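You operate a simulated robot arm through the tools that you are given. There is no shell and no other tool. Be economical: measure what you need, move in short steps, check, and stop when the job is done.

You run a simulated robot arm. Do the job below in one go: nothing can be reset, and whatever is moved stays where it is left.

TASK
Pump 4 strokes of CLOVE and 4 of CEDAR into the tiny yellow-ringed beaker and stir them even.
Fine: stir with the black rod; the beaker ends in the steel dish, the rod in the clear glass. Set down upright: tiny yellow-ringed beaker.
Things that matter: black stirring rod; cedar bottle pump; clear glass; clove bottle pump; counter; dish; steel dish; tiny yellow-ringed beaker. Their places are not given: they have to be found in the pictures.

The check looks at the end state, three seconds after you hand in, the way a careful person would. Anything else that was tipped, shoved, dropped, spilled or broken makes it a failure.

THE ROBOT
A 6-joint arm with a two-finger parallel gripper, fixed in place. Base frame: the origin is at the foot of the arm, x ahead of it, y to its left, z up; the work surface is at about z = 750. Lengths are in mm, angles in rad, forces in N, time in s.
With the tool pointing down near the work surface it reaches from about 260 to 680 mm from the base axis. Its first joint turns from -1.152 to 1.152 rad. Payload 2.9 kg.
The tool frame sits at the grasp point between the pads (the TCP): z along the fingers, y along the line on which they close. The tips reach 30 mm beyond it. The gripper opens to 110 mm. The fingers are 20 mm wide and 10 mm thick; the gripper's body (48 by 112 mm) begins 55 mm behind the TCP.
Orientation is told as [roll, pitch, yaw] about the base's x, y, z axes, in that order, counted from this pose: with the fingers straight down and closing along the base's y, the tool's x points along the base's -x, its y along +y and its z along -z.

THE INTERFACE
- The arm moves only by the tool jog_arm. Its argument "deltas" is a list that holds one entry, the list of rows, each a list of 7 numbers: the finger opening in mm, from 0 to 110, then the shift along the base's x, y, z in mm, then the turn, a rotation vector about the base's x, y, z in rad. In form: [[[fingers, x, y, z, wx, wy, wz], ...]]. A call has 1 to 12 rows; each row is the pose to reach, as a shift and turn from the pose commanded when the call began. Rows are played at 5 a second. More than 50 mm and 0.15 rad between two rows, or a gripper value outside its range, and nothing of the call is played. Where a pose cannot be reached the arm comes as near as it can. A force on the tool above 70 N (or 10 N above the force at the start of the call, whichever is more), or a blocked arm, ends the call early, and 0.2 s more pass. The fingers move at their own pace (about 108 mm/s each) and stop on an object; they squeeze with about 30 N. The grip force told is the motor's: it shows also when the fingers shut on nothing. Time passes only in rows, and 0.2 s behind the last, so rows that repeat a pose let the fingers close. It gives the time, the measured TCP pose, the force on the tool (base axes), the opening and the grip force at its end, in the units of the frame above (readings bear some noise), with the torque about the TCP (base axes, N m) and any sound that the robot's microphone picked up.
- Cameras (640 x 400 px; columns grow to the right, rows downward): "scene" is fixed at [89.2, 448.2, 1377.2]; the picture's right is [-0.61, -0.79, 0.00], its down [-0.49, 0.38, -0.79] and it looks along [0.62, -0.48, -0.62] (base axes); focal length 252 px, centre (320, 200). "wrist" rides on the gripper at [72, 17, -103] in the tool frame; the picture's right is [-0.23, 0.97, 0.00], its down [-0.76, -0.18, -0.62] and it looks along [-0.61, -0.14, 0.78] (tool axes); focal length 222 px, centre (320, 200).
- camera(camera): a new picture of that camera. No time passes.
- measure_at(camera, pixels): for up to 12 pixels [column, row] of the newest picture of that camera ("zoom" is the newest enlarged one), the place [x, y, z] in the base frame of the surface seen there, good to about 3 mm. No time passes.
- inspect(camera, box): a new picture of the part [left, top, right, bottom] of that camera's present view, enlarged. No time passes.
- hand_in(): hands the job in; it is judged then, once.

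Work in short steps. Measure before you move; look again where a grasp or a placing could have gone wrong, and mend it. You have 80 turns and 46 pictures in all, those below and enlarged ones among them. Open the gripper and draw the arm clear of the work before you hand the job in, unless the task says otherwise; then end with one line.

The tools are called after "Call:" as a command line: name --argument value ..., lists and objects as JSON in quotes. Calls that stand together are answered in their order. jog_arm: Moves the arm, as the interface text tells. Its arguments: {"type":"object","properties":{"deltas":{"type":"array","items":{"type":"array","items":{"type":"array","items":{"type":"number"}}}}},"required":["deltas"]} The other tools are called the same way: camera (camera) takes a picture; measure_at (camera, pixels) gives the place of the surface under pixels of a picture; inspect (camera, box) takes an enlarged picture of a part of a camera's view; hand_in () hands the job in.

At the start:

```text
clock: 0.0
tool_pos: [475.0, 109.6, 1200.7]
orientation: [0.0, -0.001, -0.001]
wrist_force: [0.6, 0.8, 0.7]
torque: [-0.01, -0.03, 0.03]
finger_gap: 110.0
grasp_force: 0.1
```

scene: 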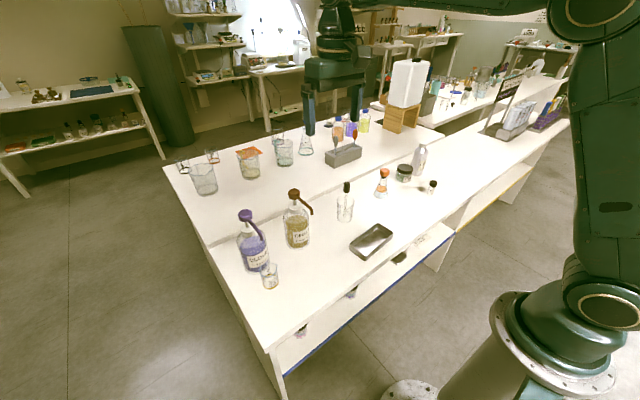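
wrist: 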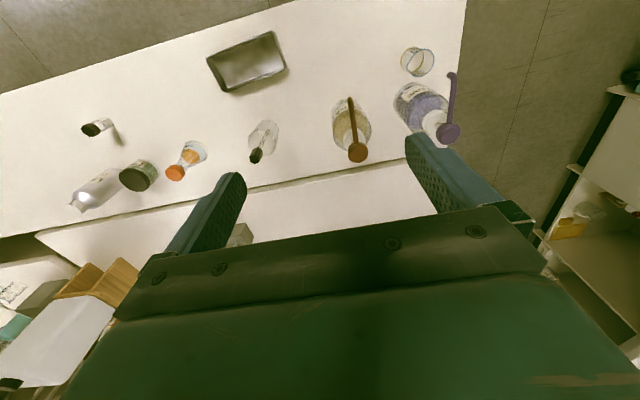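

The scene shows two pump bottles (purple at 253,240; brown at 297,220), a small beaker at 270,275, a dish at 372,240, and a glass with a rod at 345,205. I'll enlarge that area.

Call:
inspect --camera "scene" --box '[220, 170, 400, 300]'

Call:
inspect --camera "wrist" --box '[200, 20, 480, 180]'

```text
3.08 times, centred on (310, 235) of scene
```

zoom: 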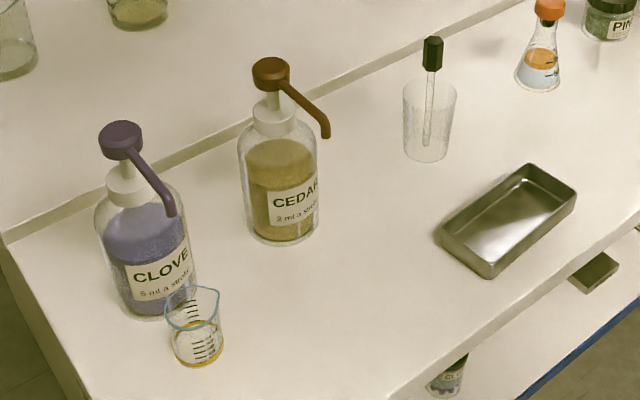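

```text
2.29 times, centred on (340, 100) of wrist
```

zoom: 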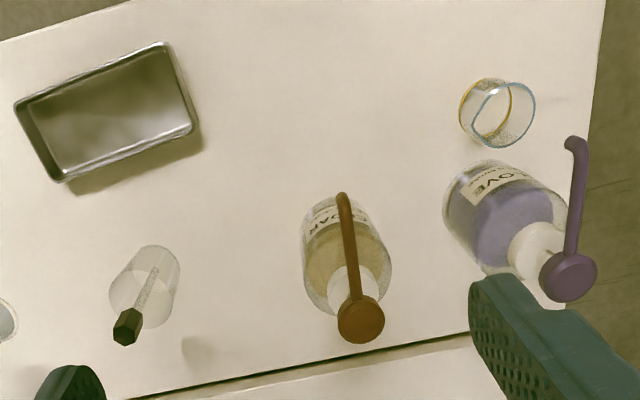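

Labels are readable (CLOVE 5 ml, CEDAR 2 ml a stroke); the rod with the black handle stands in the clear glass. Now I'll measure the key points in both pictures.

Call:
measure_at --camera "zoom" --pixels '[[568, 278], [574, 142], [540, 245], [361, 320], [342, 196], [345, 285], [127, 328], [150, 285], [497, 112], [463, 110], [534, 112], [108, 110]]'

Call:
measure_at --camera "scene" --pixels '[[245, 213], [269, 230], [296, 192], [312, 213], [346, 184], [340, 220], [350, 221], [270, 287], [265, 270], [276, 267], [372, 242], [270, 283]]'

```text
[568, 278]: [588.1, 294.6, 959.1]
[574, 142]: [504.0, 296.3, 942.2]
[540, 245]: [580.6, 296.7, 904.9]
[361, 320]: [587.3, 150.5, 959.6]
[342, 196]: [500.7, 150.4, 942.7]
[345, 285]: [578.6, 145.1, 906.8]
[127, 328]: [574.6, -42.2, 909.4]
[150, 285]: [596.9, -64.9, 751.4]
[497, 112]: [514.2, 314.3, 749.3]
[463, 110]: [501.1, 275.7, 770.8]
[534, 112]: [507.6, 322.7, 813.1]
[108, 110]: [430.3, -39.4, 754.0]
```

```text
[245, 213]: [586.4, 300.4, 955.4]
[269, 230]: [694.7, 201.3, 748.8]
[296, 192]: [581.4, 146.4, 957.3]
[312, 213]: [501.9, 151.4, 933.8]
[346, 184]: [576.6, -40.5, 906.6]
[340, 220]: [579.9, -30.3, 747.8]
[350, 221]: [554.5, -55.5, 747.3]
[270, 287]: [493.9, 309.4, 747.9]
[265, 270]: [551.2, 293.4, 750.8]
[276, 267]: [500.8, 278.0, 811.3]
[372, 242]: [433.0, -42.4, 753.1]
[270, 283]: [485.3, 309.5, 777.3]
```

The CLOVE nozzle tip is near (504,296,940) and the beaker seems to stand about beneath it. I'll zoom in on the beaker and nozzle to get its centre.

Call:
inspect --camera "scene" --box '[230, 200, 310, 300]'

Call:
inspect --camera "wrist" --box '[380, 30, 480, 150]'

```text
4.00 times, centred on (270, 250) of scene
```

zoom: 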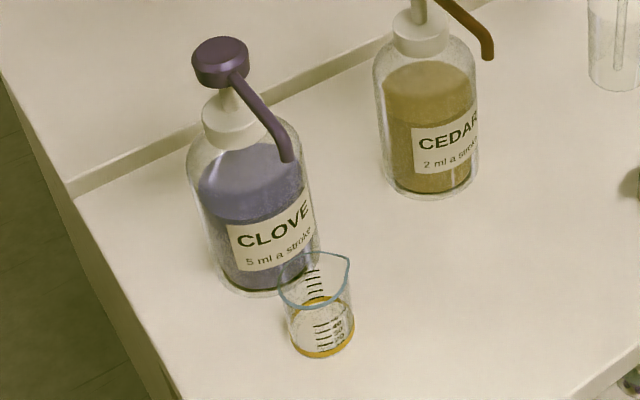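

```text
3.33 times, centred on (430, 90) of wrist
```

zoom: 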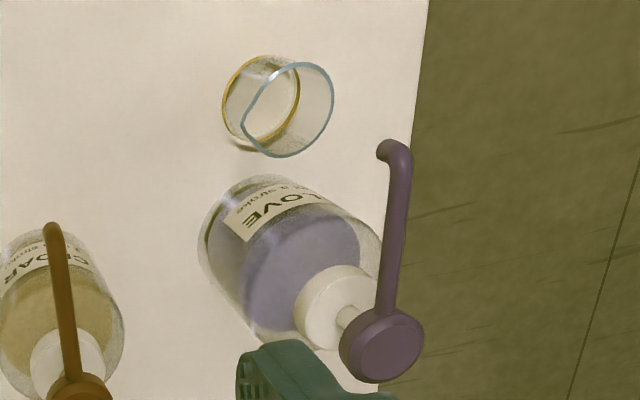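

The rim (blue) and base ring (yellow) are both visible; I'll measure points around both.

Call:
measure_at --camera "zoom" --pixels '[[333, 100], [305, 64], [280, 156], [244, 125], [223, 103], [265, 56], [240, 138], [299, 85], [391, 150], [382, 345], [53, 228], [320, 140]]'

Call:
measure_at --camera "scene" --pixels '[[290, 264], [264, 272], [266, 289], [276, 288], [317, 265], [301, 239], [282, 301], [280, 340]]'

```text
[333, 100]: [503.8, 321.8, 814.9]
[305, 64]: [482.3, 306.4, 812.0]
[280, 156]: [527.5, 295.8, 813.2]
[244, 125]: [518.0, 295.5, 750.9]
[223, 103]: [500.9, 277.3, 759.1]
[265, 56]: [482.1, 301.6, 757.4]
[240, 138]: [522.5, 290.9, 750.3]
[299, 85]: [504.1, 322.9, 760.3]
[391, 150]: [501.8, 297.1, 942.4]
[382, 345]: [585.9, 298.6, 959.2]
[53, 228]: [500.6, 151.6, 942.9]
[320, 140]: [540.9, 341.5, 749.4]
```

```text
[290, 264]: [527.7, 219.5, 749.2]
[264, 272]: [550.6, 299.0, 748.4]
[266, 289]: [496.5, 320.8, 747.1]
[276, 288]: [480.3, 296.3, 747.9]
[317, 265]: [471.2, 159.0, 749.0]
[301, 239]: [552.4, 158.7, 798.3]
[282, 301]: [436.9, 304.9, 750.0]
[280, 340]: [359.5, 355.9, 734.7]
```

The beaker centre is about (504,299), rim z 813, right below the CLOVE nozzle (502,297). I close the fingers and move above the CLOVE head at (587,297,960).

Call:
jog_arm --deltas '[[[0, 18, 31, -20, 0, 0, 0], [0, 37, 62, -45, 0, 0, 0], [0, 56, 94, -70, 0, 0, 0], [0, 75, 125, -95, 0, 0, 0], [0, 93, 156, -120, 0, 0, 0], [0, 112, 187, -150, 0, 0, 0], [0, 112, 187, -185, 0, 0, 0], [0, 112, 187, -190, 0, 0, 0], [0, 112, 187, -190, 0, 0, 0]]]'

Call:
camera --camera "wrist"

```text
clock: 2.0
tool_pos: [586.5, 295.4, 1011.5]
orientation: [0.0, 0.0, 0.001]
wrist_force: [0.5, 0.2, -1.2]
torque: [0.01, 0.0, 0.02]
finger_gap: 0.0
grasp_force: 30.0
```

```text
39 pictures are left
```

wrist: 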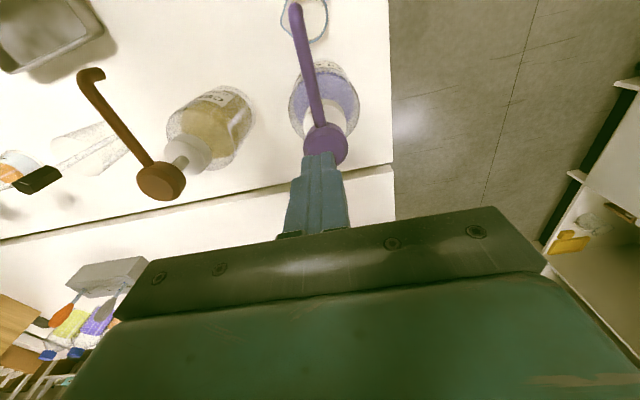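

The finger tips (z≈981) are in line with the purple head. I press gently downward in small rows to find the stroke length.

Call:
jog_arm --deltas '[[[0, 0, 0, -12, 0, 0, 0], [0, 0, 0, -20, 0, 0, 0], [0, 0, 0, -25, 0, 0, 0], [0, 0, 0, -30, 0, 0, 0], [0, 0, 0, -34, 0, 0, 0], [0, 0, 0, -38, 0, 0, 0], [0, 0, 0, -42, 0, 0, 0], [0, 0, 0, -46, 0, 0, 0]]]'

Call:
inspect --camera "scene" --box '[220, 180, 340, 300]'

```text
clock: 3.8
tool_pos: [586.7, 297.2, 972.0]
orientation: [0.005, -0.009, 0.001]
wrist_force: [-19.8, -1.7, 43.4]
torque: [-0.03, 0.71, 0.07]
finger_gap: 0.0
grasp_force: 30.3
```

```text
3.33 times, centred on (280, 240) of scene
```

zoom: 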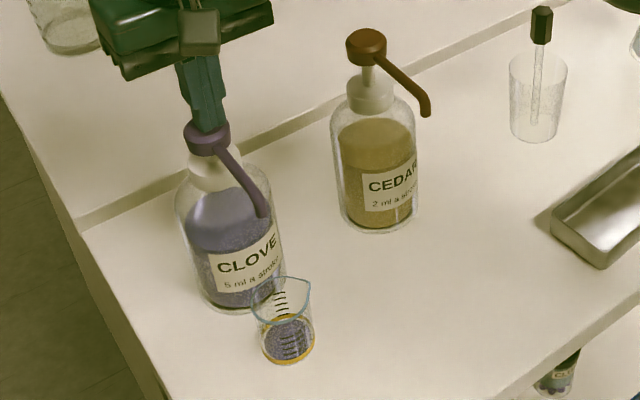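

One stroke has bottomed out at TCP z 972 and purple liquid is in the beaker, bottle steady. I release fully and make the second stroke with the same depth.

Call:
jog_arm --deltas '[[[0, 0, 0, 10, 0, 0, 0], [0, 0, 0, 22, 0, 0, 0], [0, 0, 0, 34, 0, 0, 0], [0, 0, 0, 34, 0, 0, 0], [0, 0, 0, 34, 0, 0, 0], [0, 0, 0, 26, 0, 0, 0], [0, 0, 0, 20, 0, 0, 0], [0, 0, 0, 14, 0, 0, 0], [0, 0, 0, 9, 0, 0, 0], [0, 0, 0, 4, 0, 0, 0], [0, 0, 0, 0, 0, 0, 0]]]'

Call:
inspect --camera "scene" --box '[220, 180, 340, 300]'

```text
clock: 6.2
tool_pos: [587.3, 295.4, 971.1]
orientation: [0.005, -0.009, -0.001]
wrist_force: [-7.0, -7.3, 41.2]
torque: [-0.22, 0.37, 0.02]
finger_gap: 0.1
grasp_force: 30.0
```

```text
3.33 times, centred on (280, 240) of scene
```

zoom: 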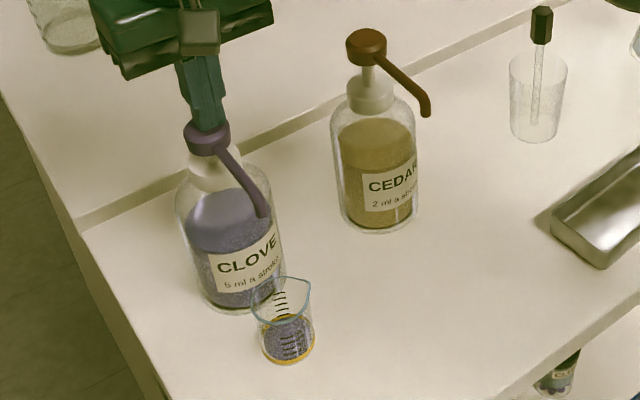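

The level has risen with stroke two. Third stroke, identical motion.

Call:
jog_arm --deltas '[[[0, 0, 0, 10, 0, 0, 0], [0, 0, 0, 22, 0, 0, 0], [0, 0, 0, 34, 0, 0, 0], [0, 0, 0, 34, 0, 0, 0], [0, 0, 0, 34, 0, 0, 0], [0, 0, 0, 26, 0, 0, 0], [0, 0, 0, 20, 0, 0, 0], [0, 0, 0, 14, 0, 0, 0], [0, 0, 0, 9, 0, 0, 0], [0, 0, 0, 4, 0, 0, 0], [0, 0, 0, 0, 0, 0, 0]]]'

```text
clock: 8.6
tool_pos: [587.0, 296.0, 969.8]
orientation: [0.005, -0.006, -0.002]
wrist_force: [-17.0, -12.0, 45.4]
torque: [-0.38, 0.62, 0.02]
finger_gap: 0.0
grasp_force: 30.5
```

Stroke three bottomed out with the same force. Now the fourth.

Call:
jog_arm --deltas '[[[0, 0, 0, 10, 0, 0, 0], [0, 0, 0, 22, 0, 0, 0], [0, 0, 0, 34, 0, 0, 0], [0, 0, 0, 34, 0, 0, 0], [0, 0, 0, 34, 0, 0, 0], [0, 0, 0, 26, 0, 0, 0], [0, 0, 0, 20, 0, 0, 0], [0, 0, 0, 14, 0, 0, 0], [0, 0, 0, 9, 0, 0, 0], [0, 0, 0, 4, 0, 0, 0], [0, 0, 0, 0, 0, 0, 0]]]'

Call:
inspect --camera "scene" --box '[220, 180, 340, 300]'

```text
clock: 11.0
tool_pos: [587.6, 294.9, 971.2]
orientation: [0.003, -0.007, -0.001]
wrist_force: [-15.5, -13.2, 44.5]
torque: [-0.39, 0.49, 0.03]
finger_gap: 0.0
grasp_force: 30.2
```

```text
3.33 times, centred on (280, 240) of scene
```

zoom: 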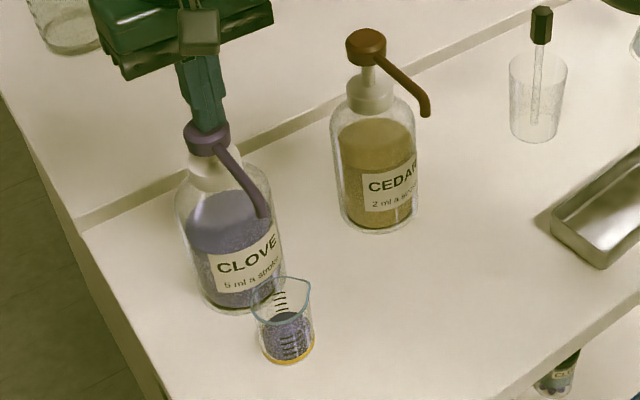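

Four CLOVE strokes are in, the beaker level is under half, nothing disturbed. I rise off the pump, retreat toward the base and tilt the tool forward 0.7 rad, so I can take the beaker from under the nozzle.

Call:
jog_arm --deltas '[[[0, 0, 0, 30, 0, 0, 0], [0, 0, 0, 75, 0, 0, 0], [20, -45, 0, 85, 0, -0.14, 0], [40, -90, 0, 85, 0, -0.28, 0], [70, -130, 1, 80, 0, -0.42, 0], [70, -157, 2, 55, 0, -0.56, 0], [70, -157, 2, 15, 0, -0.7, 0], [70, -157, 2, -25, 0, -0.7, 0], [70, -157, 2, -60, 0, -0.7, 0], [70, -157, 2, -85, 0, -0.7, 0], [70, -157, 2, -85, 0, -0.7, 0]]]'

Call:
camera --camera "wrist"

Call:
camera --camera "scene"

```text
clock: 13.4
tool_pos: [429.6, 299.8, 878.3]
orientation: [-0.001, -0.701, -0.001]
wrist_force: [-0.4, 0.6, 0.2]
torque: [0.02, 0.02, -0.02]
finger_gap: 70.0
grasp_force: 0.0
```

```text
35 pictures are left
```

wrist: 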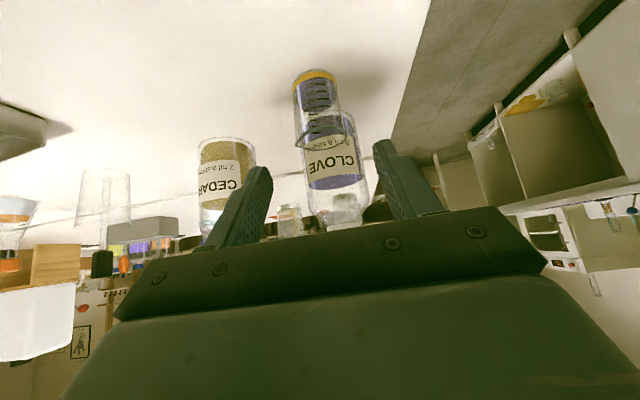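

```text
34 pictures are left
```

scene: 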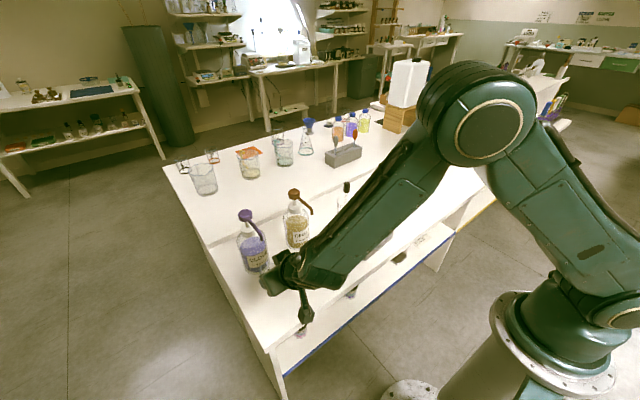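

The tool is tilted and the beaker is centred between the fingers at pixel (318,100). I slide along the tool axis to the grasp point (504,299,790), then close.

Call:
jog_arm --deltas '[[[70, 18, 0, -22, 0, 0, 0], [70, 37, 0, -44, 0, 0, 0], [70, 55, 0, -66, 0, 0, 0], [70, 74, 0, -88, 0, 0, 0], [70, 74, 0, -88, 0, 0, 0]]]'

Call:
camera --camera "wrist"

```text
clock: 14.6
tool_pos: [503.3, 300.0, 789.9]
orientation: [0.0, -0.701, 0.001]
wrist_force: [0.2, 0.2, -0.6]
torque: [-0.03, 0.04, 0.0]
finger_gap: 69.8
grasp_force: 0.0
```

```text
33 pictures are left
```

wrist: 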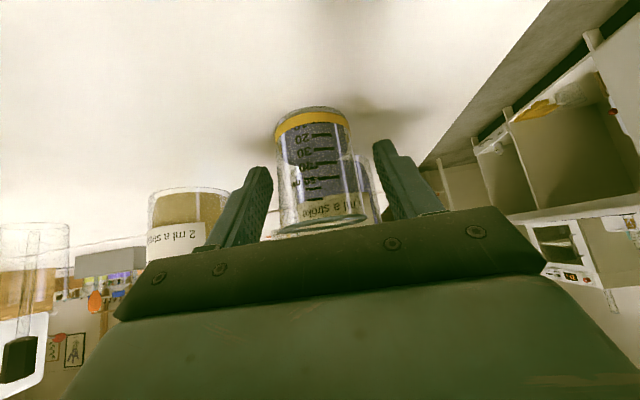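

The beaker stands between the finger pads with about 12 mm each side; I close gently and let it settle.

Call:
jog_arm --deltas '[[[58, 0, 0, 0, 0, 0, 0], [50, 0, 0, 0, 0, 0, 0], [46, 0, 0, 0, 0, 0, 0], [40, 0, 0, 0, 0, 0, 0], [40, 0, 0, 0, 0, 0, 0]]]'

```text
clock: 15.8
tool_pos: [501.4, 299.0, 792.0]
orientation: [0.0, -0.7, 0.0]
wrist_force: [0.8, 0.8, 0.4]
torque: [0.0, 0.01, 0.02]
finger_gap: 43.9
grasp_force: 30.0
```

Gripped at 43.9 mm. I lift 10 mm straight up and check the load.

Call:
jog_arm --deltas '[[[40, 0, 0, 3, 0, 0, 0], [40, 0, 0, 6, 0, 0, 0], [40, 0, 0, 10, 0, 0, 0], [40, -1, -8, 10, 0, 0, 0], [40, -2, -20, 10, 0, 0, 0], [40, -2, -36, 10, 0, 0, 0], [40, -2, -52, 10, 0, 0, 0], [40, -2, -68, 10, 0, 0, 0], [40, -2, -84, 10, 0, 0, 0]]]'

Call:
camera --camera "wrist"

```text
clock: 17.8
tool_pos: [500.8, 214.5, 800.5]
orientation: [0.0, -0.7, 0.0]
wrist_force: [0.7, -0.4, -0.2]
torque: [-0.01, 0.02, -0.01]
finger_gap: 44.3
grasp_force: 30.2
```

```text
32 pictures are left
```

wrist: 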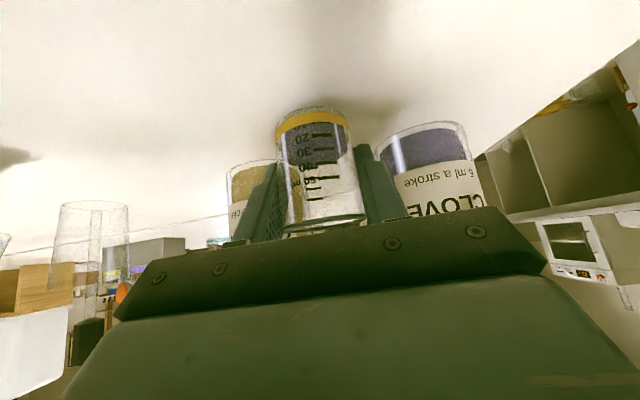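

The beaker is held and moved halfway with the level intact. I go the remaining 64 mm in -y and lower it to just above the counter beneath the CEDAR nozzle.

Call:
jog_arm --deltas '[[[40, 0, -10, 0, 0, 0, 0], [40, 0, -26, 0, 0, 0, 0], [40, 0, -42, 0, 0, 0, 0], [40, 0, -56, 0, 0, 0, 0], [40, 0, -64, 0, 0, 0, 0], [40, 0, -64, -4, 0, 0, 0], [40, 0, -64, -8, 0, 0, 0], [40, 0, -64, -10, 0, 0, 0], [40, 0, -64, -10, 0, 0, 0]]]'

Call:
camera --camera "wrist"

```text
clock: 19.8
tool_pos: [501.8, 150.3, 791.9]
orientation: [0.0, -0.7, -0.001]
wrist_force: [0.5, 0.0, -0.3]
torque: [-0.01, 0.03, -0.01]
finger_gap: 43.8
grasp_force: 30.2
```

```text
31 pictures are left
```

wrist: 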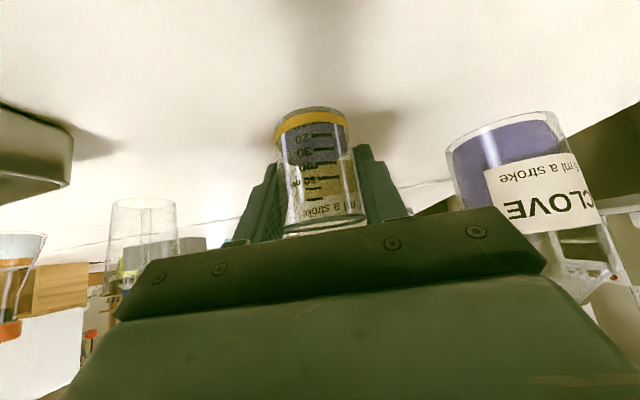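

The beaker is back at counter height, under the CEDAR nozzle. I open slowly and withdraw along the tool axis.

Call:
jog_arm --deltas '[[[46, 0, 0, 0, 0, 0, 0], [52, 0, 0, 0, 0, 0, 0], [62, 0, 0, 0, 0, 0, 0], [70, 0, 0, 0, 0, 0, 0], [70, -18, 0, 22, 0, 0, 0], [70, -37, 0, 44, 0, 0, 0], [70, -55, 0, 66, 0, 0, 0], [70, -74, 0, 88, 0, 0, 0], [70, -74, 0, 88, 0, 0, 0]]]'

Call:
camera --camera "wrist"

```text
clock: 21.8
tool_pos: [426.0, 148.5, 878.1]
orientation: [0.0, -0.701, 0.0]
wrist_force: [0.1, 1.2, -0.4]
torque: [0.0, -0.01, 0.01]
finger_gap: 69.9
grasp_force: 0.0
```

```text
30 pictures are left
```

wrist: 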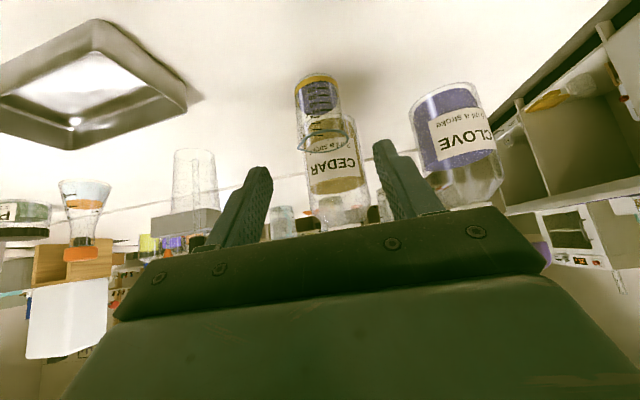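

The beaker stands upright in front of CEDAR at (318,105). I go back up, untilt, close the fingers and move above the CEDAR head at (587,150.5,960).

Call:
jog_arm --deltas '[[[50, 0, 0, 45, 0, 0, 0], [30, 0, 0, 92, 0, 0.14, 0], [10, 0, 0, 138, 0, 0.28, 0], [0, 27, 0, 165, 0, 0.42, 0], [0, 70, 0, 170, 0, 0.56, 0], [0, 115, 0, 170, 0, 0.7, 0], [0, 159, 0, 160, 0, 0.7, 0], [0, 159, 0, 131, 0, 0.7, 0], [0, 159, 0, 131, 0, 0.7, 0]]]'

Call:
camera --camera "wrist"

Call:
inspect --camera "scene" --box '[240, 180, 360, 280]'

```text
clock: 23.8
tool_pos: [586.9, 150.0, 1008.2]
orientation: [0.0, 0.0, -0.001]
wrist_force: [-0.1, 0.0, 0.6]
torque: [-0.01, 0.0, 0.01]
finger_gap: 0.1
grasp_force: 30.2
```

```text
29 pictures are left
```

wrist: 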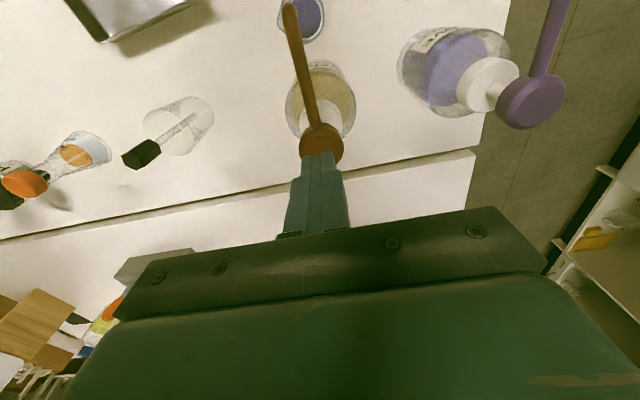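

```text
4.00 times, centred on (300, 230) of scene
```

zoom: 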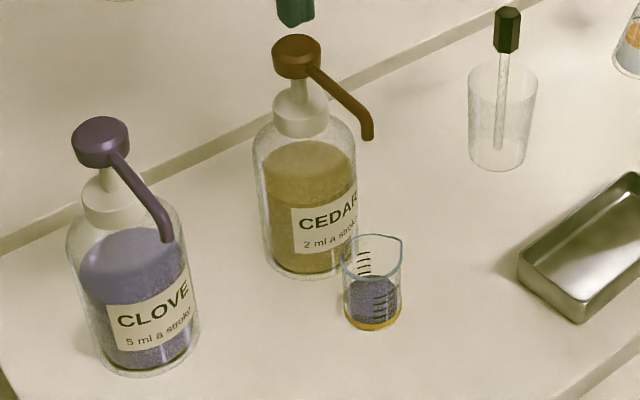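

Beaker is placed relative to the CEDAR nozzle much as it was under CLOVE; I verify by measuring rim and nozzle.

Call:
measure_at --camera "zoom" --pixels '[[343, 255], [403, 243], [372, 236], [372, 284], [367, 138], [345, 322], [373, 329], [401, 320]]'

```text
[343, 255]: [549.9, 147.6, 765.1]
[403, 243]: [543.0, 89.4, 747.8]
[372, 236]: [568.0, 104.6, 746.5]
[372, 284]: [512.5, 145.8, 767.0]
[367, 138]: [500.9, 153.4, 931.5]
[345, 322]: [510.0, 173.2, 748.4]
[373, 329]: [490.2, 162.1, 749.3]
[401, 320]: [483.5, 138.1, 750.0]
```

The base measures consistent with a centre near (500,152), under the nozzle (501,152). First CEDAR stroke, then release to the top.

Call:
jog_arm --deltas '[[[0, 0, 0, -12, 0, 0, 0], [0, 0, 0, -20, 0, 0, 0], [0, 0, 0, -26, 0, 0, 0], [0, 0, 0, -32, 0, 0, 0], [0, 0, 0, -37, 0, 0, 0], [0, 0, 0, -42, 0, 0, 0], [0, 0, 0, -46, 0, 0, 0]]]'

Call:
inspect --camera "scene" --box '[240, 180, 360, 280]'

```text
clock: 25.4
tool_pos: [586.4, 149.8, 971.0]
orientation: [0.002, -0.008, 0.0]
wrist_force: [-14.1, 0.6, 44.2]
torque: [-0.01, 0.54, 0.09]
finger_gap: 0.1
grasp_force: 30.4
```

```text
4.00 times, centred on (300, 230) of scene
```

zoom: 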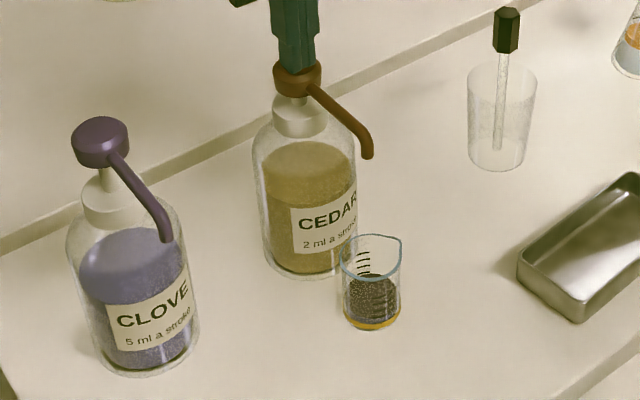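

The liquid turned darker: stroke one of CEDAR went in. Second stroke.

Call:
jog_arm --deltas '[[[0, 0, 0, 10, 0, 0, 0], [0, 0, 0, 22, 0, 0, 0], [0, 0, 0, 34, 0, 0, 0], [0, 0, 0, 34, 0, 0, 0], [0, 0, 0, 34, 0, 0, 0], [0, 0, 0, 26, 0, 0, 0], [0, 0, 0, 20, 0, 0, 0], [0, 0, 0, 14, 0, 0, 0], [0, 0, 0, 9, 0, 0, 0], [0, 0, 0, 4, 0, 0, 0], [0, 0, 0, 0, 0, 0, 0]]]'

```text
clock: 27.8
tool_pos: [585.9, 147.6, 971.5]
orientation: [0.001, -0.012, 0.001]
wrist_force: [-9.1, 0.0, 42.4]
torque: [0.02, 0.4, 0.02]
finger_gap: 0.0
grasp_force: 29.9
```

Second stroke bottomed normally (42 N). Third stroke.

Call:
jog_arm --deltas '[[[0, 0, 0, 10, 0, 0, 0], [0, 0, 0, 22, 0, 0, 0], [0, 0, 0, 34, 0, 0, 0], [0, 0, 0, 34, 0, 0, 0], [0, 0, 0, 34, 0, 0, 0], [0, 0, 0, 26, 0, 0, 0], [0, 0, 0, 20, 0, 0, 0], [0, 0, 0, 14, 0, 0, 0], [0, 0, 0, 9, 0, 0, 0], [0, 0, 0, 4, 0, 0, 0], [0, 0, 0, 0, 0, 0, 0]]]'

```text
clock: 30.2
tool_pos: [587.8, 150.3, 969.6]
orientation: [0.002, -0.008, 0.0]
wrist_force: [-15.9, -11.7, 48.5]
torque: [-0.4, 0.65, 0.04]
finger_gap: 0.1
grasp_force: 29.7
```

Third stroke done. Fourth and last CEDAR stroke.

Call:
jog_arm --deltas '[[[0, 0, 0, 10, 0, 0, 0], [0, 0, 0, 22, 0, 0, 0], [0, 0, 0, 34, 0, 0, 0], [0, 0, 0, 34, 0, 0, 0], [0, 0, 0, 34, 0, 0, 0], [0, 0, 0, 26, 0, 0, 0], [0, 0, 0, 20, 0, 0, 0], [0, 0, 0, 14, 0, 0, 0], [0, 0, 0, 9, 0, 0, 0], [0, 0, 0, 4, 0, 0, 0], [0, 0, 0, 0, 0, 0, 0]]]'

Call:
inspect --camera "scene" --box '[240, 180, 360, 280]'

```text
clock: 32.6
tool_pos: [586.4, 151.0, 970.4]
orientation: [0.003, -0.007, 0.0]
wrist_force: [-18.9, -2.6, 46.9]
torque: [-0.07, 0.67, 0.06]
finger_gap: 0.2
grasp_force: 30.5
```

```text
4.00 times, centred on (300, 230) of scene
```

zoom: 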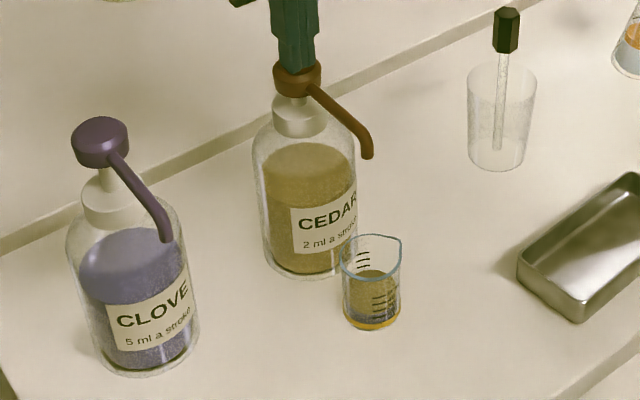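

All 8 strokes in (layers visible, level about half). I retreat and tilt as before, with no more pumping, to fetch the beaker.

Call:
jog_arm --deltas '[[[0, 0, 0, 30, 0, 0, 0], [0, 0, 0, 75, 0, 0, 0], [20, -45, 0, 85, 0, -0.14, 0], [40, -90, 0, 85, 0, -0.28, 0], [70, -130, 0, 80, 0, -0.42, 0], [70, -157, 0, 55, 0, -0.56, 0], [70, -159, 0, 15, 0, -0.7, 0], [70, -159, 0, -25, 0, -0.7, 0], [70, -159, 0, -60, 0, -0.7, 0], [70, -159, 0, -85, 0, -0.7, 0], [70, -159, 0, -85, 0, -0.7, 0]]]'

Call:
camera --camera "wrist"

Call:
measure_at --camera "wrist" --pixels '[[5, 93], [97, 24], [180, 90], [75, 140], [70, 80], [100, 90], [60, 60]]'

```text
clock: 35.0
tool_pos: [428.5, 150.5, 878.4]
orientation: [0.0, -0.7, 0.0]
wrist_force: [0.5, -0.1, -0.2]
torque: [-0.01, 0.0, -0.02]
finger_gap: 69.8
grasp_force: 0.0
```

```text
25 pictures are left
```

wrist: 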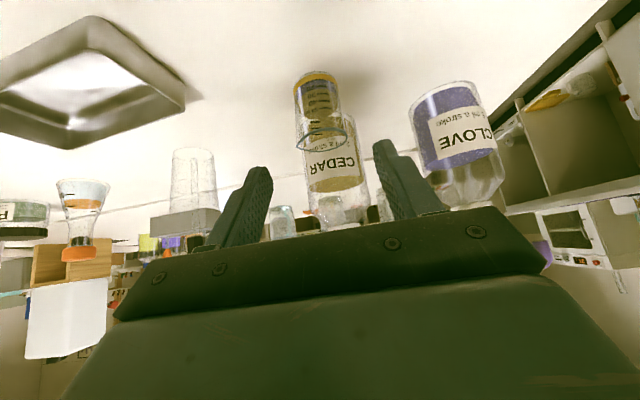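

```text
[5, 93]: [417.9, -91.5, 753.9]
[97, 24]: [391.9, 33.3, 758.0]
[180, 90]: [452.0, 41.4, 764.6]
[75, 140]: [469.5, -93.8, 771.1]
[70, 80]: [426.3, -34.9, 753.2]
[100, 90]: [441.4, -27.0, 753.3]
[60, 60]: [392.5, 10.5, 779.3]
```

Dish rim is at z≈779, floor 753. I grasp the beaker slightly higher this time (TCP z≈798) so the fingertips stay clear of the dish walls later.

Call:
jog_arm --deltas '[[[70, 18, 0, -18, 0, 0, 0], [70, 37, 0, -38, 0, 0, 0], [70, 55, 0, -60, 0, 0, 0], [70, 74, 0, -82, 0, 0, 0], [70, 74, 0, -82, 0, 0, 0], [58, 74, 0, -82, 0, 0, 0], [50, 74, 0, -82, 0, 0, 0], [46, 74, 0, -82, 0, 0, 0], [40, 74, 0, -82, 0, 0, 0], [40, 74, 0, -82, 0, 0, 0]]]'

Call:
inspect --camera "scene" --box '[320, 190, 420, 270]'

```text
clock: 37.2
tool_pos: [500.9, 149.6, 797.8]
orientation: [-0.001, -0.7, 0.0]
wrist_force: [0.0, 0.9, -0.2]
torque: [-0.04, 0.01, -0.01]
finger_gap: 43.9
grasp_force: 30.2
```

```text
5.00 times, centred on (370, 230) of scene
```

zoom: 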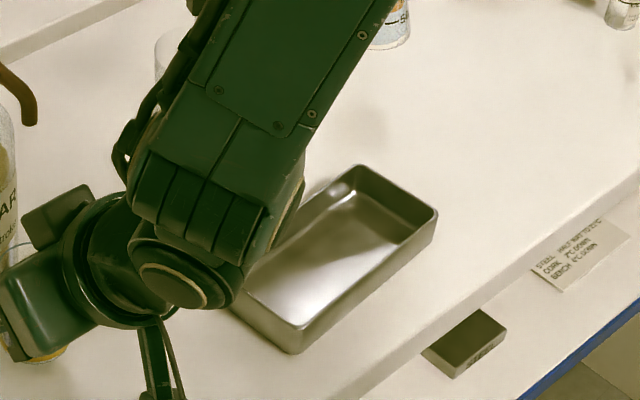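

I measure the dish rim corners visible here: (357,167), (436,213), (296,350), and floor points.

Call:
measure_at --camera "zoom" --pixels '[[357, 167], [436, 213], [296, 340], [240, 300], [395, 185], [370, 270], [355, 205], [400, 235], [310, 300]]'

```text
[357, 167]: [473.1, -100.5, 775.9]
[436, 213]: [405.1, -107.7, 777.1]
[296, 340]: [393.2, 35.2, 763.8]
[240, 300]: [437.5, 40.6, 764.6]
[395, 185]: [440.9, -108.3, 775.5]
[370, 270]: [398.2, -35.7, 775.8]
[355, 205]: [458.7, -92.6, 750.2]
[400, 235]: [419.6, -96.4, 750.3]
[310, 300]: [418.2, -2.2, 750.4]
```

Dish: x≈396–472, y≈-108…40, centre about (433,-34). I lift the beaker, pull it back from the nozzle and carry it toward the dish, slowly.

Call:
jog_arm --deltas '[[[40, 0, 0, 4, 0, 0, 0], [40, 0, 0, 10, 0, 0, 0], [40, -8, 0, 18, 0, 0, 0], [40, -20, 0, 28, 0, 0, 0], [40, -36, 0, 38, 0, 0, 0], [40, -52, -4, 46, 0, 0, 0], [40, -64, -14, 50, 0, 0, 0], [40, -70, -30, 50, 0, 0, 0], [40, -70, -48, 50, 0, 0, 0], [40, -70, -68, 50, 0, 0, 0], [40, -70, -88, 50, 0, 0, 0], [40, -70, -106, 50, 0, 0, 0]]]'

Call:
camera --camera "wrist"

```text
clock: 39.8
tool_pos: [432.5, 42.8, 847.1]
orientation: [0.001, -0.699, -0.001]
wrist_force: [0.4, -0.6, -0.6]
torque: [0.03, -0.01, 0.02]
finger_gap: 44.0
grasp_force: 30.1
```

```text
23 pictures are left
```

wrist: 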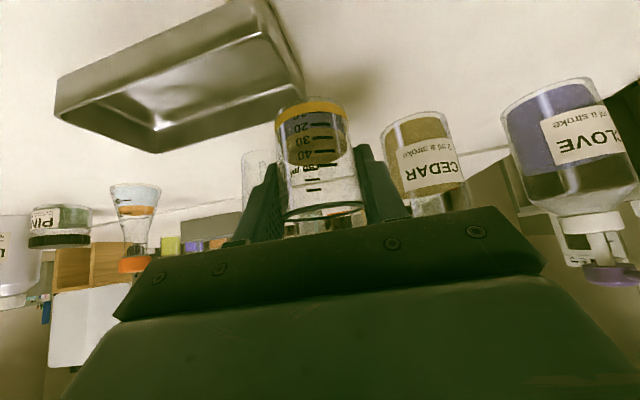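

The beaker is held upright, well above the dish rim. I move to y≈-30 and lower it into the dish, slowly near the floor.

Call:
jog_arm --deltas '[[[40, 0, -18, 0, 0, 0, 0], [40, 0, -38, 0, 0, 0, 0], [40, 1, -58, 0, 0, 0, 0], [40, 1, -70, 0, 0, 0, 0], [40, 1, -76, 0, 0, 0, 0], [40, 1, -76, -12, 0, 0, 0], [40, 1, -76, -24, 0, 0, 0], [40, 1, -76, -34, 0, 0, 0], [40, 1, -76, -41, 0, 0, 0], [40, 1, -76, -45, 0, 0, 0], [40, 1, -76, -45, 0, 0, 0]]]'

Call:
camera --camera "wrist"

Call:
inspect --camera "scene" --box '[320, 180, 440, 280]'

```text
clock: 42.2
tool_pos: [434.0, -31.3, 804.3]
orientation: [0.001, -0.701, -0.002]
wrist_force: [0.8, 0.1, -0.5]
torque: [-0.01, 0.0, 0.02]
finger_gap: 43.9
grasp_force: 29.9
```

```text
22 pictures are left
```

wrist: 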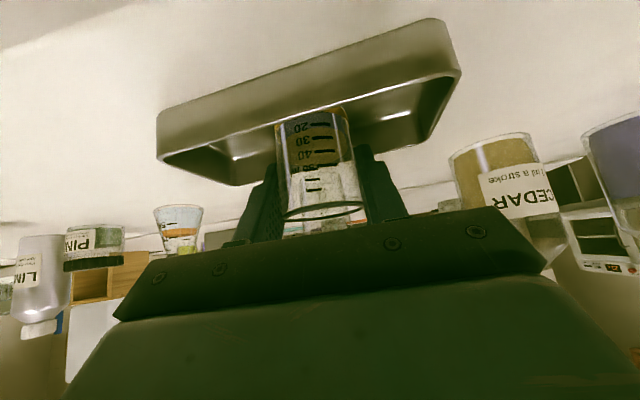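

```text
4.00 times, centred on (380, 230) of scene
```

zoom: 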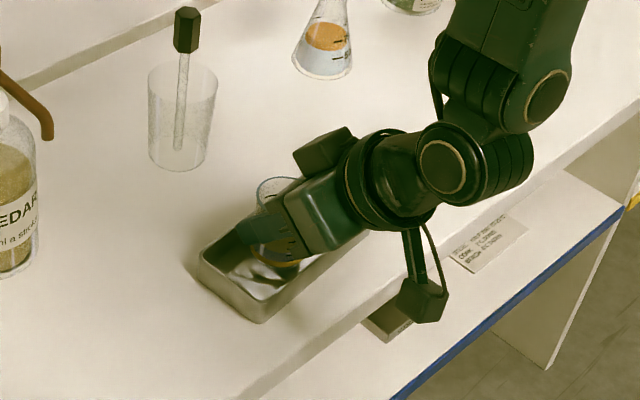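

The beaker is inside the dish, a few mm above the floor, no contact force yet. I lower in 1 mm rows to feel the floor.

Call:
jog_arm --deltas '[[[40, 0, 0, -1, 0, 0, 0], [40, 0, 0, -2, 0, 0, 0], [40, 0, 0, -2, 0, 0, 0]]]'

```text
clock: 43.0
tool_pos: [434.2, -31.7, 800.7]
orientation: [0.002, -0.702, 0.001]
wrist_force: [-0.7, 0.7, 6.1]
torque: [0.11, 0.05, -0.01]
finger_gap: 43.9
grasp_force: 30.3
```

Floor contact felt (6 N). I open slowly and withdraw along the tool axis.

Call:
jog_arm --deltas '[[[45, 0, 0, 0.5, 0, 0, 0], [50, 0, 0, 0.5, 0, 0, 0], [58, 0, 0, 0.5, 0, 0, 0], [66, 0, 0, 0.5, 0, 0, 0], [66, -16, 0, 20, 0, 0, 0], [66, -34, 0, 42, 0, 0, 0], [66, -52, 0, 64, 0, 0, 0], [66, -70, 0, 86, 0, 0, 0], [66, -70, 0, 130, 0, 0, 0], [66, -70, 0, 170, 0, 0.1, 0], [66, -60, 0, 210, 0, 0.24, 0], [66, -40, 0, 250, 0, 0.38, 0]]]'

Call:
inspect --camera "scene" --box '[310, 170, 410, 270]'

```text
clock: 45.6
tool_pos: [394.8, -31.4, 1054.6]
orientation: [0.001, -0.321, 0.0]
wrist_force: [0.2, -0.5, -0.5]
torque: [0.02, 0.0, 0.03]
finger_gap: 66.3
grasp_force: 0.2
out of reach, approached as far as the arm can: row 8, 9
```

```text
4.00 times, centred on (360, 220) of scene
```

zoom: 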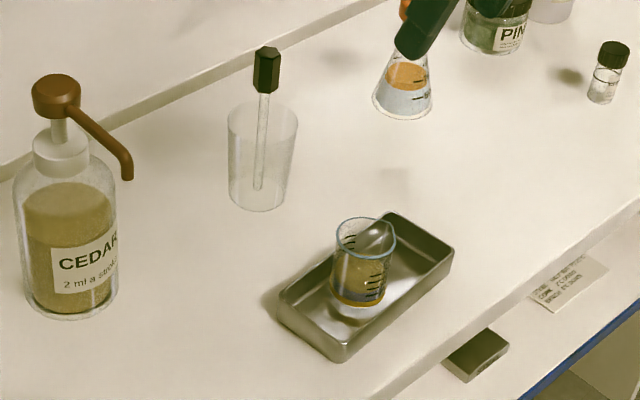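

The beaker stands upright in the dish with layered liquid. Now I measure the rod and glass: handle (267,70), rod foot (258,188), glass rim and base.

Call:
measure_at --camera "zoom" --pixels '[[267, 52], [267, 75], [265, 90], [262, 130], [258, 186], [229, 115], [298, 116], [262, 210], [246, 208], [280, 206], [360, 240], [362, 300]]'

Call:
camera --camera "wrist"

```text
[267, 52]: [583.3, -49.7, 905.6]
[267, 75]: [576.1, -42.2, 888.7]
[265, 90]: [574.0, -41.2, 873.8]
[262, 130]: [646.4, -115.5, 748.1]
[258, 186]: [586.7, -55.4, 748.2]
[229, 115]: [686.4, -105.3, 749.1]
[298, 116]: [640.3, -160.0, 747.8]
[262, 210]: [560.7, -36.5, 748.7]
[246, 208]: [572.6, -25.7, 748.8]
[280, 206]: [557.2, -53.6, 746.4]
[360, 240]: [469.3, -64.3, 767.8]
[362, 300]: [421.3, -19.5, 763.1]
```

```text
19 pictures are left
```

wrist: 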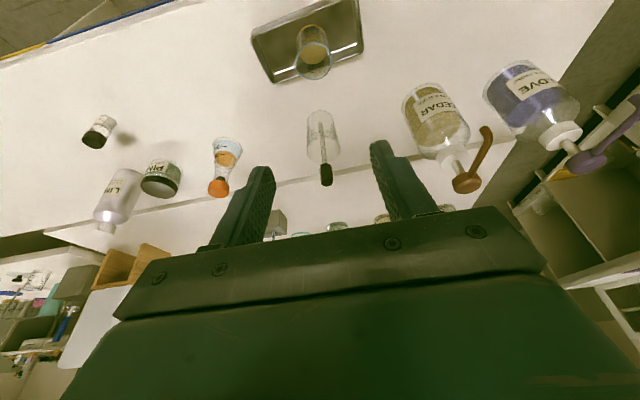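

The rod's handle is about (579,-45), z 872–910; the glass rim is at z≈841 and the rod stands nearly vertical. I straighten the tool and move above the handle with the fingers 40 mm open.

Call:
jog_arm --deltas '[[[66, 40, -3, 0, 0, 0.12, 0], [55, 82, -6, -10, 0, 0.24, 0], [40, 125, -9, -25, 0, 0.32, 0], [40, 160, -12, -45, 0, 0.32, 0], [40, 186, -13, -65, 0, 0.32, 0], [40, 186, -13, -65, 0, 0.32, 0]]]'

Call:
inspect --camera "wrist" --box '[220, 0, 420, 200]'

Call:
inspect --camera "scene" --box '[305, 140, 385, 240]'

```text
clock: 47.0
tool_pos: [578.6, -44.2, 987.4]
orientation: [0.001, 0.001, 0.0]
wrist_force: [-0.2, -0.1, -0.5]
torque: [-0.02, 0.01, 0.0]
finger_gap: 40.1
grasp_force: 0.0
```

```text
2.00 times, centred on (320, 100) of wrist
```

zoom: 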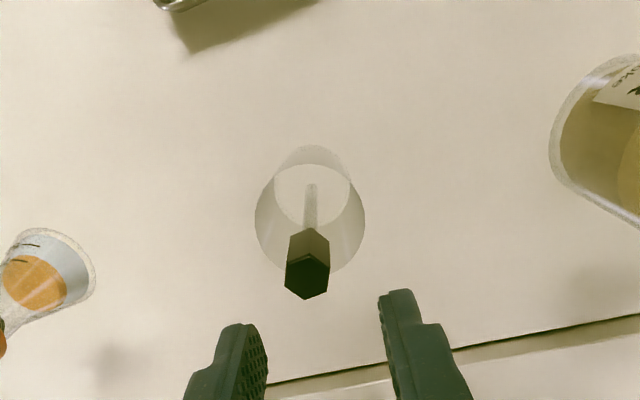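

```text
4.00 times, centred on (345, 190) of scene
```

zoom: 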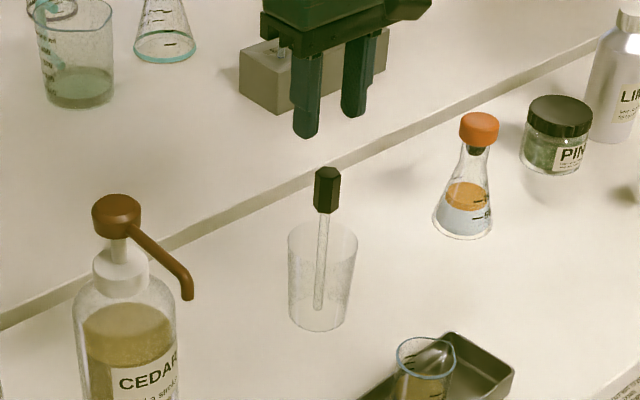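

The rod leans slightly; I take one more wrist close-up to measure the handle's exact centre before descending.

Call:
inspect --camera "wrist" --box '[270, 60, 370, 160]'

Call:
measure_at --camera "zoom" --pixels '[[295, 350], [255, 340], [335, 340], [295, 380], [297, 330], [265, 280], [330, 280], [297, 270], [305, 180], [305, 150]]'

```text
4.00 times, centred on (320, 110) of wrist
```

zoom: 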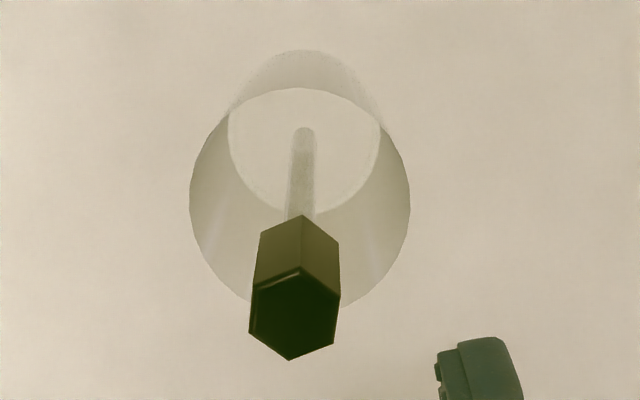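

```text
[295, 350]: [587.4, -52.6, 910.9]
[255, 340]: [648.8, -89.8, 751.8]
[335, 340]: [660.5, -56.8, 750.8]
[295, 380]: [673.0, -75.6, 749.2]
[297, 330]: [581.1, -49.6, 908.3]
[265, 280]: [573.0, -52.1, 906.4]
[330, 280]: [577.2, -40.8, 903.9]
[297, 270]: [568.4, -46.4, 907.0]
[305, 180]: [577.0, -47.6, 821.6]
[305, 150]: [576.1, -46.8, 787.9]
```

The handle's top centre is about (578,-48), rod vertical beneath it at (577,-47). I shift -3 mm in y, descend 95 mm and close.

Call:
jog_arm --deltas '[[[40, -1, -3, 0, 0, 0, 0], [40, -1, -3, -30, 0, 0, 0], [40, -1, -3, -60, 0, 0, 0], [40, -1, -3, -80, 0, 0, 0], [40, -1, -3, -95, 0, 0, 0], [40, -1, -3, -95, 0, 0, 0], [30, -1, -3, -95, 0, 0, 0], [22, -1, -3, -95, 0, 0, 0], [10, -1, -3, -95, 0, 0, 0], [10, -1, -3, -95, 0, 0, 0]]]'

Call:
inspect --camera "scene" --box '[305, 140, 385, 240]'

```text
clock: 49.2
tool_pos: [576.7, -48.5, 890.5]
orientation: [-0.001, 0.001, -0.001]
wrist_force: [-0.2, -0.5, 0.4]
torque: [0.01, -0.01, 0.0]
finger_gap: 18.6
grasp_force: 30.3
```

```text
4.00 times, centred on (345, 190) of scene
```

zoom: 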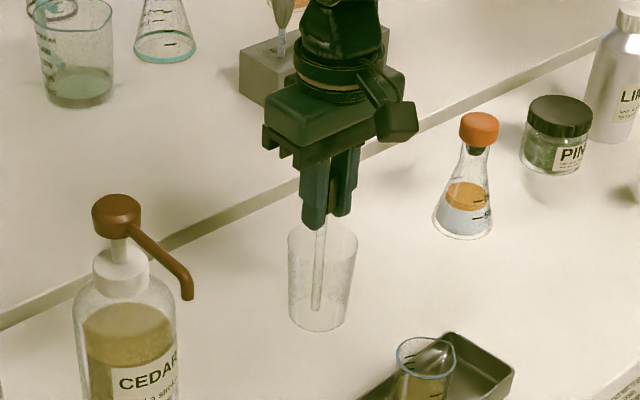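

The handle is gripped (18.6 mm) and the glass undisturbed. I lift straight up 130 mm.

Call:
jog_arm --deltas '[[[10, 0, 0, 10, 0, 0, 0], [10, 0, 0, 30, 0, 0, 0], [10, 0, 0, 55, 0, 0, 0], [10, 0, 0, 80, 0, 0, 0], [10, 0, 0, 105, 0, 0, 0], [10, 0, 0, 130, 0, 0, 0], [10, 0, 0, 130, 0, 0, 0]]]'

Call:
camera --camera "scene"

Call:
inspect --camera "wrist" --box '[220, 0, 420, 200]'

```text
clock: 50.8
tool_pos: [577.8, -49.3, 1022.3]
orientation: [0.001, 0.0, 0.0]
wrist_force: [-0.4, 0.4, -1.0]
torque: [0.02, 0.01, 0.01]
finger_gap: 18.5
grasp_force: 30.1
```

```text
14 pictures are left
```

scene: 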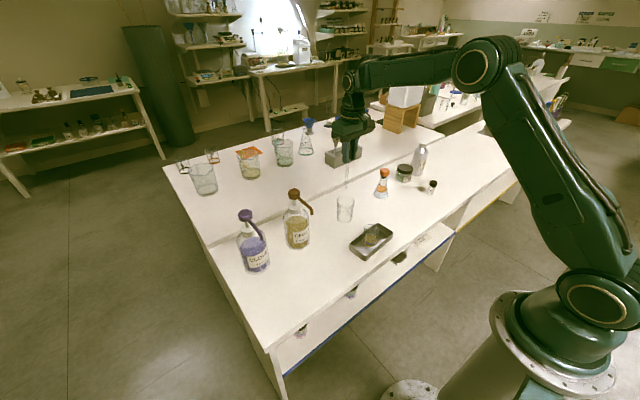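

```text
2.00 times, centred on (320, 100) of wrist
```

zoom: 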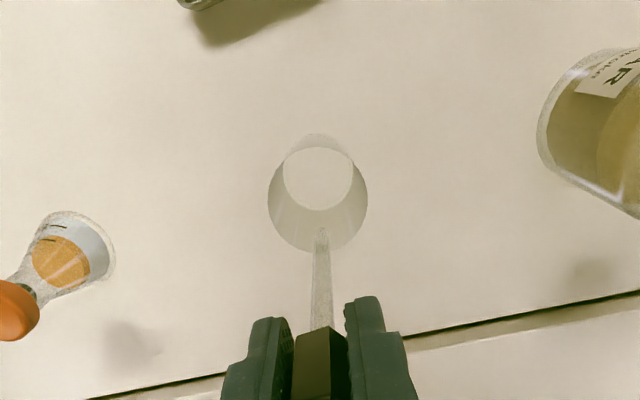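

The rod hangs straight out of the glass, foot at zoom pixel (321,232). I measure the foot, and rim points for the later return.

Call:
measure_at --camera "zoom" --pixels '[[321, 233], [321, 240], [320, 270], [321, 300], [317, 249], [269, 195], [366, 195], [317, 208], [284, 178], [353, 178]]'

Call:
measure_at --camera "scene" --pixels '[[372, 236], [366, 237], [378, 229], [373, 243], [380, 235], [348, 183], [348, 175]]'

```text
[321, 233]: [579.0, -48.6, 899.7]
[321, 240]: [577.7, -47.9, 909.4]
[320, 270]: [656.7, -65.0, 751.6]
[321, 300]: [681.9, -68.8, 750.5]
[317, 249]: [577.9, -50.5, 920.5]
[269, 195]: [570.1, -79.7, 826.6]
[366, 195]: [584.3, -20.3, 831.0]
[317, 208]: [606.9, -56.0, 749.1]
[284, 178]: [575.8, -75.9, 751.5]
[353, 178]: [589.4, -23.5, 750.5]
```

```text
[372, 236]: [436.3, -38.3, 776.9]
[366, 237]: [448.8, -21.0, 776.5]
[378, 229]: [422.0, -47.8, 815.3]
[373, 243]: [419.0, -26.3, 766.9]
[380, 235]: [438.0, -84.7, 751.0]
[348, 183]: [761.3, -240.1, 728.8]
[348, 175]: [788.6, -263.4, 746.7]
```

The foot is about 124 mm below the TCP and directly in line (578,-48.5). I move over the beaker (433,-31) at this height and look.

Call:
jog_arm --deltas '[[[10, -25, 3, 0, 0, 0, 0], [10, -60, 7, 0, 0, 0, 0], [10, -95, 11, 0, 0, 0, 0], [10, -125, 14, 0, 0, 0, 0], [10, -144, 16, 0, 0, 0, 0], [10, -144, 16, -20, 0, 0, 0], [10, -144, 16, -40, 0, 0, 0], [10, -144, 16, -40, 0, 0, 0]]]'

Call:
inspect --camera "wrist" --box '[240, 40, 400, 200]'

```text
clock: 52.6
tool_pos: [432.3, -33.2, 979.6]
orientation: [-0.001, 0.0, 0.0]
wrist_force: [-0.3, 0.7, -0.9]
torque: [-0.01, 0.02, 0.0]
finger_gap: 18.4
grasp_force: 30.0
```

```text
2.50 times, centred on (320, 120) of wrist
```

zoom: 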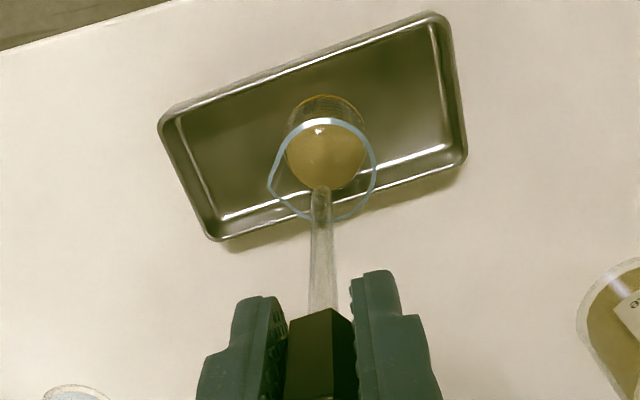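

The rod hangs over the beaker. I measure the rim, the liquid and the foot.

Call:
measure_at --camera "zoom" --pixels '[[376, 175], [325, 120], [340, 221], [282, 150], [290, 165], [363, 160], [326, 135], [326, 160], [321, 189], [269, 190], [362, 132], [321, 200]]'

```text
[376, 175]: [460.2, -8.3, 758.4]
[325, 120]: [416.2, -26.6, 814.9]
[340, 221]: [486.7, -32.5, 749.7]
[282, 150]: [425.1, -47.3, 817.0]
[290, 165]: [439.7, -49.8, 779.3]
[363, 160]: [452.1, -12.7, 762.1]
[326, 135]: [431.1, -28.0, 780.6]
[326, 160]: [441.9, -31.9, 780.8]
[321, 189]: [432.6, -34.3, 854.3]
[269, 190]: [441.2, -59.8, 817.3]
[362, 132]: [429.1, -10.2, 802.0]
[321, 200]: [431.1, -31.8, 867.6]
```

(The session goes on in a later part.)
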